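You operate a simulated robot arm through the tools that you are given. There is no shell and no other tool. Be economical: measure what you need, move in short steps, check, and stop when the job is done.

Carry out the task below with a simulated robot arm. There is one attempt and no reset: what you move stays moved.

TASK
Stand the red label roller beside the white wrapped bar. It goes on the side that lies toward x +0.0, y -1.0 (a direction in the base frame), with about 3 cm between them.

It is judged by the outcome, as a careful person would: the job done as asked, and still so three seconds after it is handed in. It fails if anything else is knocked over, pushed out of place, dropped, spilled or broken.

THE ROBOT
A 7-joint arm with a two-finger parallel gripper, fixed in place. Base frame: the origin is at the foot of the arm, x ahead of it, y to its left, z up; the work surface is at about z = 0.86. Lengths are in m, angles in degrees, forces in N, time in s.
With the tool pointing down near the work surface it reaches from about 0.3 to 0.7 m from the base axis. Its first joint turns from -66.0 to 66.0 degrees. Payload 1.57 kg.
Tool frame: the origin (TCP) lies between the finger pads and is the grasp point; the fingertips stand 0.03 m ahead of it; z points along the fingers, y is the line along which they close. The gripper opens to 0.11 m. The fingers are 0.024 m wide and 0.012 m thick; the gripper's body (0.048 by 0.112 m) begins 0.078 m behind the TCP.
Orientation is that of the tool frame in the base frame, as a unit quaternion [x, y, z, w]. With the fingers straight down and closing along the base's y, the tool's x points along the base's -x, its y along +y and its z along -z.

THE INTERFACE
- The arm moves only by the tool arm_command. Its argument "targets" is a list of rows, each a list of 5 numbers: the gripper command, from -1 (fully open) to 1 (shut), values between in proportion, then the shift along the base's x, y, z in mm, then the turn about the base's z in degrees. In form: [[hand, dx, dy, dz, spin], ...]. A call has 1 to 10 rows; each row shifts and turns the commanded pose from where the row before left it. A row lasts 0.2 s, in which the tool goes at most 0.05 m and 8.6 degrees; a call with a longer step from one row to the next is refused whole, and so is a gripper value outside its range. A pose out of reach is approached as far as the arm can. The call stops where the force on the tool passes 40 N (or 10 N more than at its start, if that is more) or the arm is blocked; 0.2 s more then pass. The fingers move at their own pace (about 0.108 m/s each) and stop on an object; they squeeze with about 40 N. The grip force told is the motor's: it shows also when the fingers shut on nothing. Time passes only in rows, and 0.2 s behind the last, so rows that do not move let the fingers close. It gives the time, the measured TCP pose, the force on the tool (base axes), the opening and the grip force at its end, in the units of the frame above (readings bear some noise).
- Cameras (640 x 400 px; columns grow to the right, rows downward): "scene" is fixed at [0.1613, -0.3859, 1.4078]; the picture's right is [0.83, -0.56, 0.00], its down [-0.30, -0.45, -0.84] and it looks along [0.47, 0.70, -0.54] (base axes); focal length 360 px, centre (320, 200). "wrist" rides on the gripper at [-0.036, 0, -0.08] in the tool frame; the picture's right is [0.00, -1.00, 0.00], its down [0.97, 0.00, -0.24] and it looks along [0.24, 0.00, 0.97] (tool axes); focal length 218 px, centre (320, 200).
- grab_frame(camera): a new picture of that camera. No time passes.
- measure_at(camera, pixels): for up to 12 pixels [column, row] of the newest picture of that camera ("zoom" is the newest enlarged one), the place [x, y, z] in the base frame of the surface seen there, good to about 0.002 m. No time passes.
- inspect(camera, box): a new picture of the part [left, top, right, bottom] of that camera's present view, enlarged. No time passes.
- finish_job(): hands the job in; it is judged then, once.

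Work in short steps. Measure before you move; look again where a grasp or a placing could have gone wrong, and mend it. You have 60 turns and 20 pictures in all, the two below and enlarged ones among them. Open the gripper and draw the arm clear of the work before you hand the job in, unless the task says otherwise; then end with one line.

The tools are called after "Emit:" by a JSON object that holds its "method" and its "body". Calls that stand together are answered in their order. arm_command: Moves the arm, as the interface text tells. Its arguments: {"type":"object","properties":{"targets":{"type":"array","items":{"type":"array","items":{"type":"number"}}}},"required":["targets"]} The other tools are called the same way: grab_frame (camera) takes a picture; measure_at (camera, pixels) gives the place of the surface under pixels of a picture; inspect (camera, box) takes an enlarged picture of a part of a camera's view; finish_job () hands the job in.

At the start:

```text
clock: 0.0
tool_pos: [0.3556, 0.1238, 1.1046]
tcp_rot: [0.001, 1.0, 0.0, 0.0]
contact_force: [0.1, 0.8, -0.5]
opening: 0.1097
grip_force: 0.1
```

scene: 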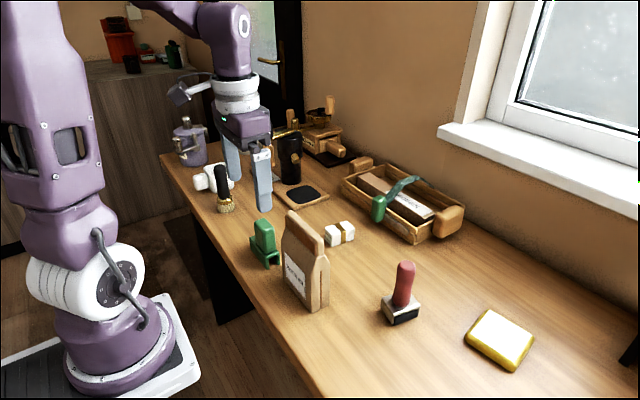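
wrist: 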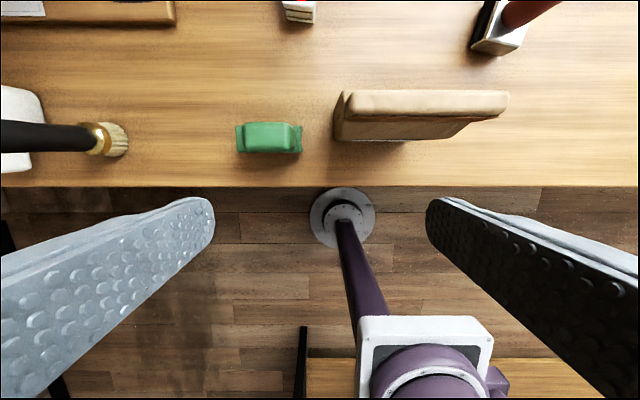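

I'll look closer at the candidate objects: the red-handled thing at (402,295) and the white bar at (339,233).

Emit:
{"method": "inspect", "body": {"camera": "scene", "box": [240, 190, 440, 340]}}

Emit:
{"method": "inspect", "body": {"camera": "scene", "box": [160, 80, 360, 220]}}

```text
2.67 times, centred on (340, 265) of scene
```

zoom: 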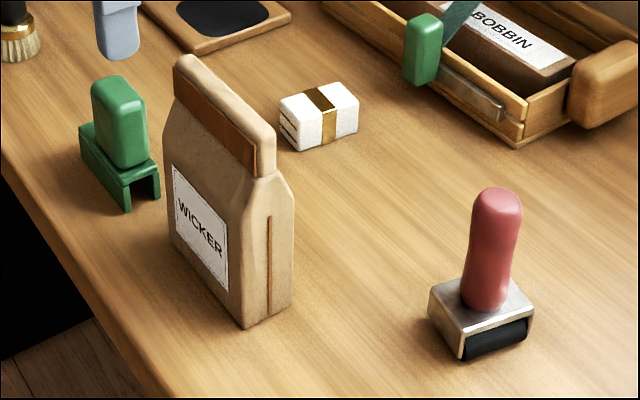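

```text
2.86 times, centred on (260, 150) of scene
```

zoom: 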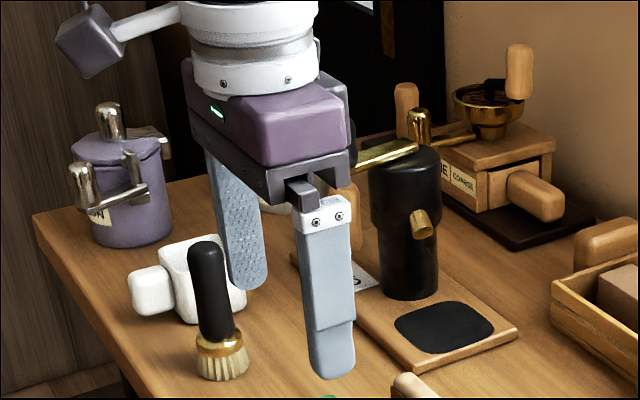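

The roller is the red-handled piece and the bar is the white one with a gold band. I'll measure both, the bag and the tabletop.

Emit:
{"method": "measure_at", "body": {"camera": "scene", "pixels": [[405, 264], [404, 280], [400, 300], [384, 299], [416, 303], [413, 316], [389, 323], [326, 229], [343, 222], [352, 228], [331, 243], [353, 241]]}}

Emit:
{"method": "measure_at", "body": {"camera": "scene", "pixels": [[290, 213], [318, 243], [327, 260], [326, 305], [310, 311], [420, 305], [382, 307], [360, 250], [340, 227], [415, 238], [285, 290], [396, 305]]}}

```text
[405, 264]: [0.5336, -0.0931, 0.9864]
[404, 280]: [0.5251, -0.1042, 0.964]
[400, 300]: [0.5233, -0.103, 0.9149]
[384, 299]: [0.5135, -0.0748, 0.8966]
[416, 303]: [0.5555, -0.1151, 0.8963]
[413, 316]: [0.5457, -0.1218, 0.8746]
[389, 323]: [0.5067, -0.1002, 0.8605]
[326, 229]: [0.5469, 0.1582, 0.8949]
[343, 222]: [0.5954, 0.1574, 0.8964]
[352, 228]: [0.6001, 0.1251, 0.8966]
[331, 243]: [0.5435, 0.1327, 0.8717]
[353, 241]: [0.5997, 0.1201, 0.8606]
```

```text
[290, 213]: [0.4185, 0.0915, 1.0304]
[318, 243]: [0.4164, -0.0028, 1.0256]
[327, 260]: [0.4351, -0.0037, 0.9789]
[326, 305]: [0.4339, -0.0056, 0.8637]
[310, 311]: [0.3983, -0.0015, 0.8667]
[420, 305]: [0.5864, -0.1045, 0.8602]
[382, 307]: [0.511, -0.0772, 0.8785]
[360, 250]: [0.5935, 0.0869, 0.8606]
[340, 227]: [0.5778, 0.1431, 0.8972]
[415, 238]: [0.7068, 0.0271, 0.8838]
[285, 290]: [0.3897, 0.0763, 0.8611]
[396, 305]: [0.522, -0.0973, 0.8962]
```

Next I need a finer outline of the roller and bar.

Emit:
{"method": "inspect", "body": {"camera": "scene", "box": [360, 250, 440, 335]}}

```text
4.71 times, centred on (400, 292) of scene
```

zoom: 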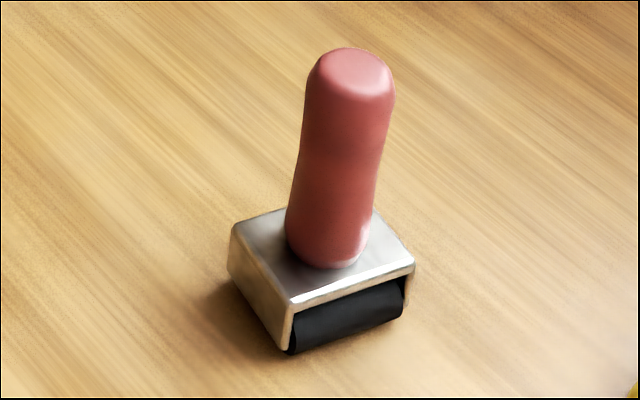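

Emit:
{"method": "measure_at", "body": {"camera": "zoom", "pixels": [[236, 228], [292, 298], [410, 264], [376, 215], [286, 213], [290, 345], [232, 272], [362, 70], [310, 140], [345, 150], [378, 150], [340, 230]]}}

Emit:
{"method": "inspect", "body": {"camera": "scene", "box": [310, 205, 374, 255]}}

```text
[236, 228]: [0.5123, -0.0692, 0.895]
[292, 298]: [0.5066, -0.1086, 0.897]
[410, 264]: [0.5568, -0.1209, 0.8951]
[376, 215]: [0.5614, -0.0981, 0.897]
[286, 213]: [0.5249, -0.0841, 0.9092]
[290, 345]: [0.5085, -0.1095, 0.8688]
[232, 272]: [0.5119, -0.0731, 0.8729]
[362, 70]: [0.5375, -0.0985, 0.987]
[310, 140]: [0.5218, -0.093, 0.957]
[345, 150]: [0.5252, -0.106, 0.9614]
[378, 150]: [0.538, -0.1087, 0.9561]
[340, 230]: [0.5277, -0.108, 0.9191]
```

```text
8.00 times, centred on (342, 230) of scene
```

zoom: 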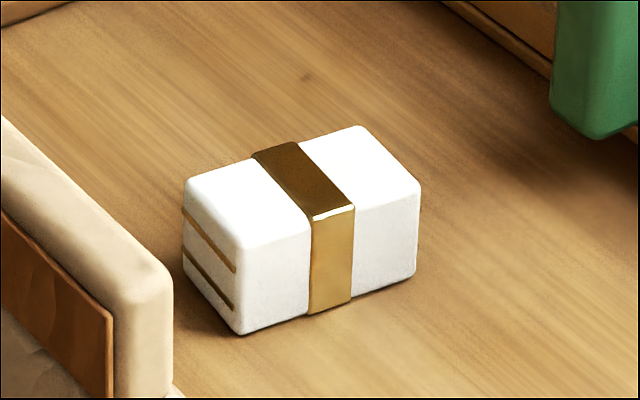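

Emit:
{"method": "measure_at", "body": {"camera": "zoom", "pixels": [[190, 182], [240, 246], [418, 182], [360, 130], [242, 330], [414, 275], [330, 260], [190, 265], [270, 290], [400, 240]]}}

```text
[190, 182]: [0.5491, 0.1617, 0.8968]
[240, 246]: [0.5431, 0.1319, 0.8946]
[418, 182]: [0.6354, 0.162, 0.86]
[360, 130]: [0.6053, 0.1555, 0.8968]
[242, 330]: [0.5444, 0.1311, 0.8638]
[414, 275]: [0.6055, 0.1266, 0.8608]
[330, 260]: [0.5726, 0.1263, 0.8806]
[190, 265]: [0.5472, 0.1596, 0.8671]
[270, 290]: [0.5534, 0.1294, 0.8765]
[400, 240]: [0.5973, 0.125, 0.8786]
```

Roller centre is about (0.534,-0.095), 52x41 mm, yaw about -13°, handle up to z 0.988. The bar's -y face runs at y≈0.127, centre x≈0.574, yaw about -7°. I'll move above the roller first, staying over the bag (1.03).

Emit:
{"method": "arm_command", "body": {"targets": [[-1, 18, -22, 2, 0], [-1, 18, -22, 0, 0], [-1, 18, -22, 0, 0], [-1, 18, -22, 0, 0], [-1, 18, -22, 0, 0], [-1, 18, -22, 0, 0], [-1, 18, -22, 0, 0], [-1, 18, -22, 0, 0], [-1, 18, -22, 0, 0], [-1, 16, -21, 0, 0]]}}

Emit:
{"method": "grab_frame", "body": {"camera": "wrist"}}

```text
clock: 2.2
tool_pos: [0.5328, -0.0956, 1.1051]
tcp_rot: [0.0, 1.0, 0.0, -0.001]
contact_force: [-0.4, -0.7, 0.1]
opening: 0.1101
grip_force: 0.0
```

```text
13 pictures are left
```

wrist: 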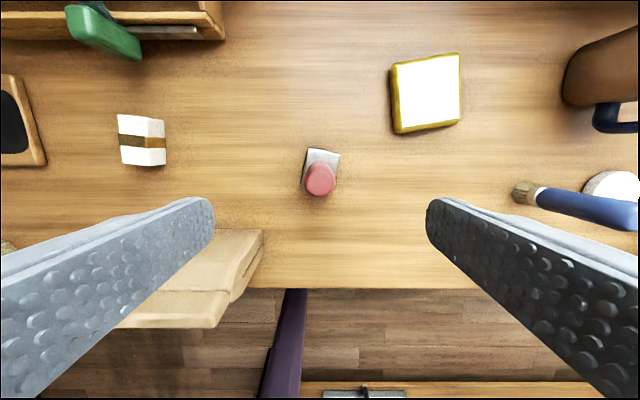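

The handle is centred between the fingers at (320,180). I'll descend to z≈0.95 and then close.

Emit:
{"method": "arm_command", "body": {"targets": [[-1, 1, 0, -30, 0], [-1, 0, 0, -30, 0], [-1, 0, 0, -30, 0], [-1, 0, 0, -25, 0], [-1, 0, 0, -20, 0], [-1, 0, 0, -20, 0], [-1, 0, 0, 0, 0]]}}

Emit:
{"method": "grab_frame", "body": {"camera": "wrist"}}

```text
clock: 3.8
tool_pos: [0.5335, -0.096, 0.9514]
tcp_rot: [0.0, 1.0, 0.0, 0.0]
contact_force: [-0.1, 0.3, -0.1]
opening: 0.1098
grip_force: 0.0
```

```text
12 pictures are left
```

wrist: 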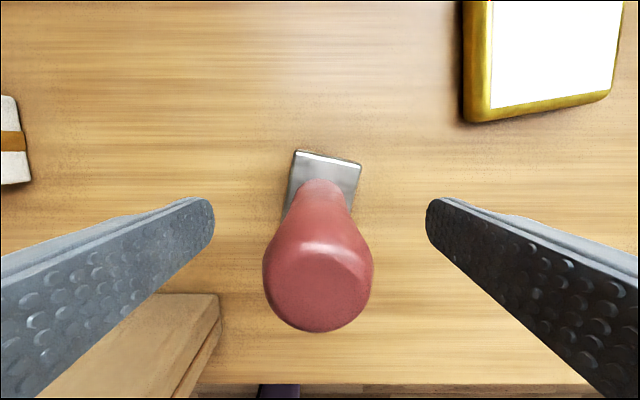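

It is centred at (318,285). I'll close on the handle.

Emit:
{"method": "arm_command", "body": {"targets": [[0, 0, 0, 0, 0], [0.5, 0, 0, 0, 0], [1, 0, 0, 0, 0], [1, 0, 0, 0, 0], [1, 0, 0, 0, 0]]}}

Emit:
{"method": "measure_at", "body": {"camera": "wrist", "pixels": [[298, 153], [358, 166], [288, 205], [353, 205], [27, 125], [30, 180]]}}

```text
clock: 5.0
tool_pos: [0.5328, -0.0964, 0.9506]
tcp_rot: [0.0, 1.0, 0.0, 0.0]
contact_force: [0.5, 1.1, 0.8]
opening: 0.0307
grip_force: 39.4
```

```text
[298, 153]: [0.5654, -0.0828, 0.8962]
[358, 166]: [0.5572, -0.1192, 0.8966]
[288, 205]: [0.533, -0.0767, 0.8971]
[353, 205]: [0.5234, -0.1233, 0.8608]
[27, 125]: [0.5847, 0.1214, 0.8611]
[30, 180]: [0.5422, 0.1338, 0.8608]
```

Held (opening 0.031). I'll lift 50 mm and check before carrying.

Emit:
{"method": "arm_command", "body": {"targets": [[1, 0, 0, 10, 0], [1, 0, 0, 20, 0], [1, 0, 0, 20, 0], [1, 0, 0, 0, 0]]}}

Emit:
{"method": "grab_frame", "body": {"camera": "scene"}}

```text
clock: 6.0
tool_pos: [0.5324, -0.0953, 1.0027]
tcp_rot: [0.001, 1.0, 0.0, 0.0]
contact_force: [0.7, 0.8, -2.9]
opening: 0.0308
grip_force: 39.7
```

```text
11 pictures are left
```

scene: 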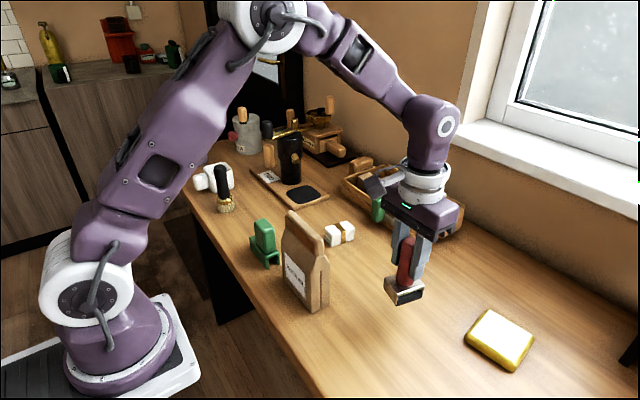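

The roller hangs upright at (405,270). I'll carry it toward the bar with a +6° turn.

Emit:
{"method": "arm_command", "body": {"targets": [[1, 4, 15, 0, 0], [1, 4, 20, 0, 1], [1, 4, 20, 0, 1], [1, 4, 20, 0, 1], [1, 4, 20, 0, 1], [1, 4, 20, 0, 1], [1, 4, 20, 0, 1], [1, 4, 20, 0, 0], [1, 4, 17, 0, 0], [1, 0, 0, 0, 0]]}}

Emit:
{"method": "grab_frame", "body": {"camera": "wrist"}}

Emit:
{"method": "inspect", "body": {"camera": "scene", "box": [300, 150, 460, 290]}}

```text
clock: 8.2
tool_pos: [0.5716, 0.0771, 1.0026]
tcp_rot: [-0.052, 0.999, 0.0, 0.001]
contact_force: [0.6, 0.5, -2.0]
opening: 0.0307
grip_force: 39.9
```

```text
10 pictures are left
```

wrist: 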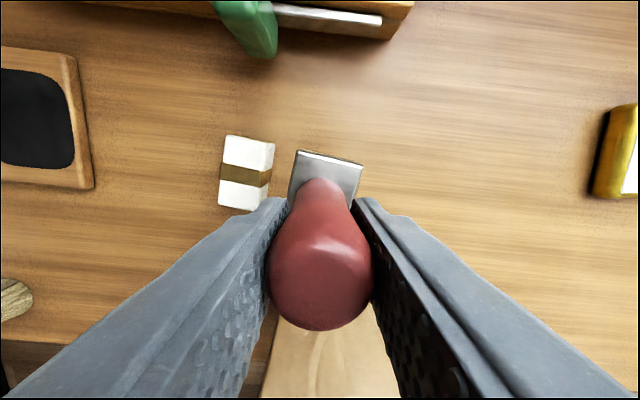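

```text
2.86 times, centred on (380, 220) of scene
```

zoom: 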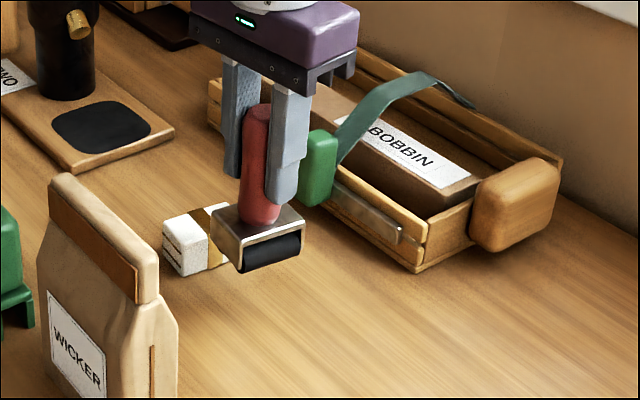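

I'll measure the held roller's corners, the bar edge and the green handle for clearance.

Emit:
{"method": "measure_at", "body": {"camera": "wrist", "pixels": [[299, 153], [359, 167], [291, 195], [355, 195], [272, 146], [270, 170], [264, 195], [268, 50], [228, 138], [222, 200], [360, 40]]}}

```text
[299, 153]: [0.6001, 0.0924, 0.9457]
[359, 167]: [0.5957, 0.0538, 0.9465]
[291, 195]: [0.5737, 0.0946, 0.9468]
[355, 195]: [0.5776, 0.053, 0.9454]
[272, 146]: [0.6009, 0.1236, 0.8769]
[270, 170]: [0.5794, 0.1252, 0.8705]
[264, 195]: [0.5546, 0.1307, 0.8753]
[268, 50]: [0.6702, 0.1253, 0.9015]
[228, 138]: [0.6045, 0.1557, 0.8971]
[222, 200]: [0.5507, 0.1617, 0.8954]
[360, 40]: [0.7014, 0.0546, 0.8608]
```

The roller's +y face is at y≈0.096 and the bar face at y≈0.126, so the gap is about 3 cm with x centred. I'll lower it 50 mm, slowly at the end.

Emit:
{"method": "arm_command", "body": {"targets": [[1, 0, 0, -15, 0], [1, 0, 0, -15, 0], [1, 0, 0, -10, 0], [1, 0, 0, -5, 0], [1, 0, 0, -3, 0], [1, 0, 0, -2, 0], [1, 0, 0, 0, 0]]}}

Emit:
{"method": "inspect", "body": {"camera": "scene", "box": [310, 170, 430, 275]}}

```text
clock: 9.8
tool_pos: [0.5693, 0.0758, 0.9522]
tcp_rot: [-0.052, 0.999, 0.0, 0.0]
contact_force: [-0.4, 0.9, -1.3]
opening: 0.0304
grip_force: 39.8
```

```text
3.81 times, centred on (370, 222) of scene
```

zoom: 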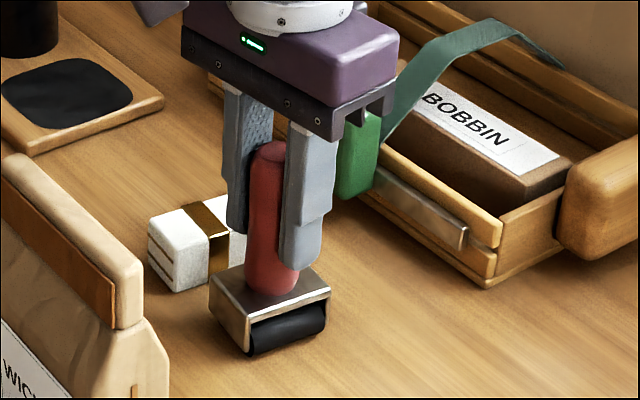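

It is almost down, with the force still showing part of the roller's weight. I'll measure base heights on the zoom and ease down 1 mm.

Emit:
{"method": "arm_command", "body": {"targets": [[1, 0, 0, -1, 0], [1, 0, 0, 0, 0]]}}

Emit:
{"method": "measure_at", "body": {"camera": "zoom", "pixels": [[216, 290], [250, 312], [322, 292], [248, 352], [213, 310], [280, 345]]}}

```text
clock: 10.4
tool_pos: [0.5701, 0.0766, 0.9513]
tcp_rot: [-0.052, 0.999, 0.0, 0.001]
contact_force: [-2.0, 0.3, 15.6]
opening: 0.0309
grip_force: 39.8
```

```text
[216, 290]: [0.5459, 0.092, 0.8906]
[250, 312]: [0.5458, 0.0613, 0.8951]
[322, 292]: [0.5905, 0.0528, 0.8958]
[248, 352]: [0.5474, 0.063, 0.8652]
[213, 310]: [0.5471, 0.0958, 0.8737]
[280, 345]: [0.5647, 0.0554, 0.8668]
```

It has contact (15.6 N). I'll release gently, pausing partly open, then rise straight up.

Emit:
{"method": "arm_command", "body": {"targets": [[0.3, 0, 0, 0, 0], [-0.1, 0, 0, 0, 0], [-0.3, 0, 0, 0, 0], [-0.3, 0, 0, 0, 0], [-0.3, 0, 0, 15, 0], [-0.3, 0, 0, 25, 0], [-0.3, 0, 0, 30, 0], [-0.3, 0, 0, 35, 0], [-0.3, 0, 0, 35, 0]]}}

Emit:
{"method": "grab_frame", "body": {"camera": "wrist"}}

```text
clock: 12.4
tool_pos: [0.5694, 0.0756, 1.0914]
tcp_rot: [-0.051, 0.999, 0.0, 0.0]
contact_force: [0.3, 0.2, 0.3]
opening: 0.0717
grip_force: 0.0
```

```text
7 pictures are left
```

wrist: 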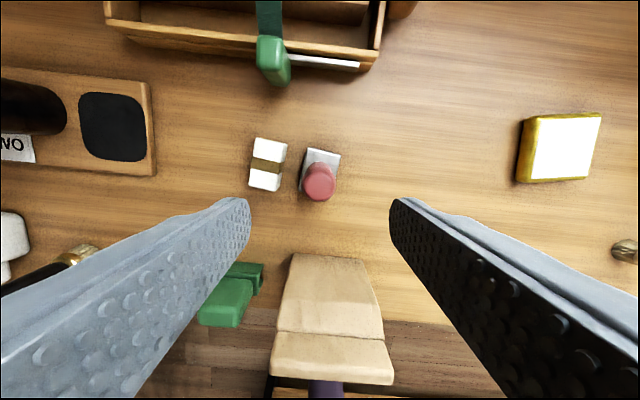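

The roller stands at (320,175) beside the bar at (268,163). I'll draw the arm up and away, and open fully.

Emit:
{"method": "arm_command", "body": {"targets": [[-0.3, 0, 0, 30, 0], [-0.6, 0, 0, 30, 0], [-1, -10, -30, 0, 0], [-1, -15, -35, 0, 0], [-1, -15, -35, 0, 0], [-1, -15, -35, 0, 0], [-1, -15, -35, 0, 0], [-1, -10, -30, 0, 0], [-1, 0, 0, 0, 0]]}}

Emit:
{"method": "inspect", "body": {"camera": "scene", "box": [310, 190, 420, 275]}}

Emit:
{"method": "grab_frame", "body": {"camera": "scene"}}

```text
clock: 14.4
tool_pos: [0.4899, -0.1224, 1.1518]
tcp_rot: [-0.051, 0.999, 0.001, 0.001]
contact_force: [0.3, 0.1, 0.1]
opening: 0.11
grip_force: 0.0
```

```text
4.71 times, centred on (365, 232) of scene
```

zoom: 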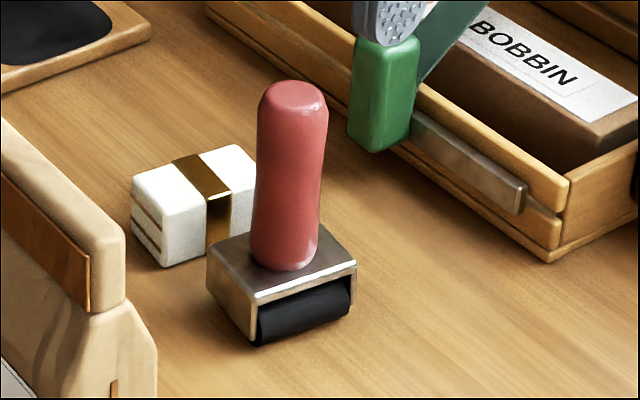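

```text
5 pictures are left
```

scene: 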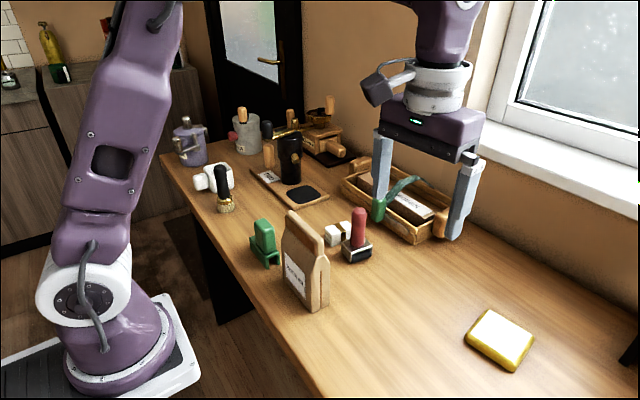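

Emit:
{"method": "measure_at", "body": {"camera": "zoom", "pixels": [[211, 244], [256, 298], [352, 262], [318, 225], [168, 220], [168, 258], [134, 182], [210, 300], [252, 340]]}}

```text
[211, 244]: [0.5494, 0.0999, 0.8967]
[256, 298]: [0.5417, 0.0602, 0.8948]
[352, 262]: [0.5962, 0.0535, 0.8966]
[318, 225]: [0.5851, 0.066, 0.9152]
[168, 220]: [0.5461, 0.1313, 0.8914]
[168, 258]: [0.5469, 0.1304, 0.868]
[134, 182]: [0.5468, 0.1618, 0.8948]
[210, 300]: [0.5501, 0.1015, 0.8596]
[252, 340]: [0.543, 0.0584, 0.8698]
```

The roller stands upright and level, with a gap of about 3 cm (roller corner y≈0.100, bar corner y≈0.131). The bar and its neighbours are where they were, and the arm is clear, so I'm handing it in.

Emit:
{"method": "finish_job", "body": {}}

```text
The job is handed in.
```

The red label roller now stands upright beside the white wrapped bar, on its -y side, with a measured gap of about 3 cm; nothing else was disturbed.
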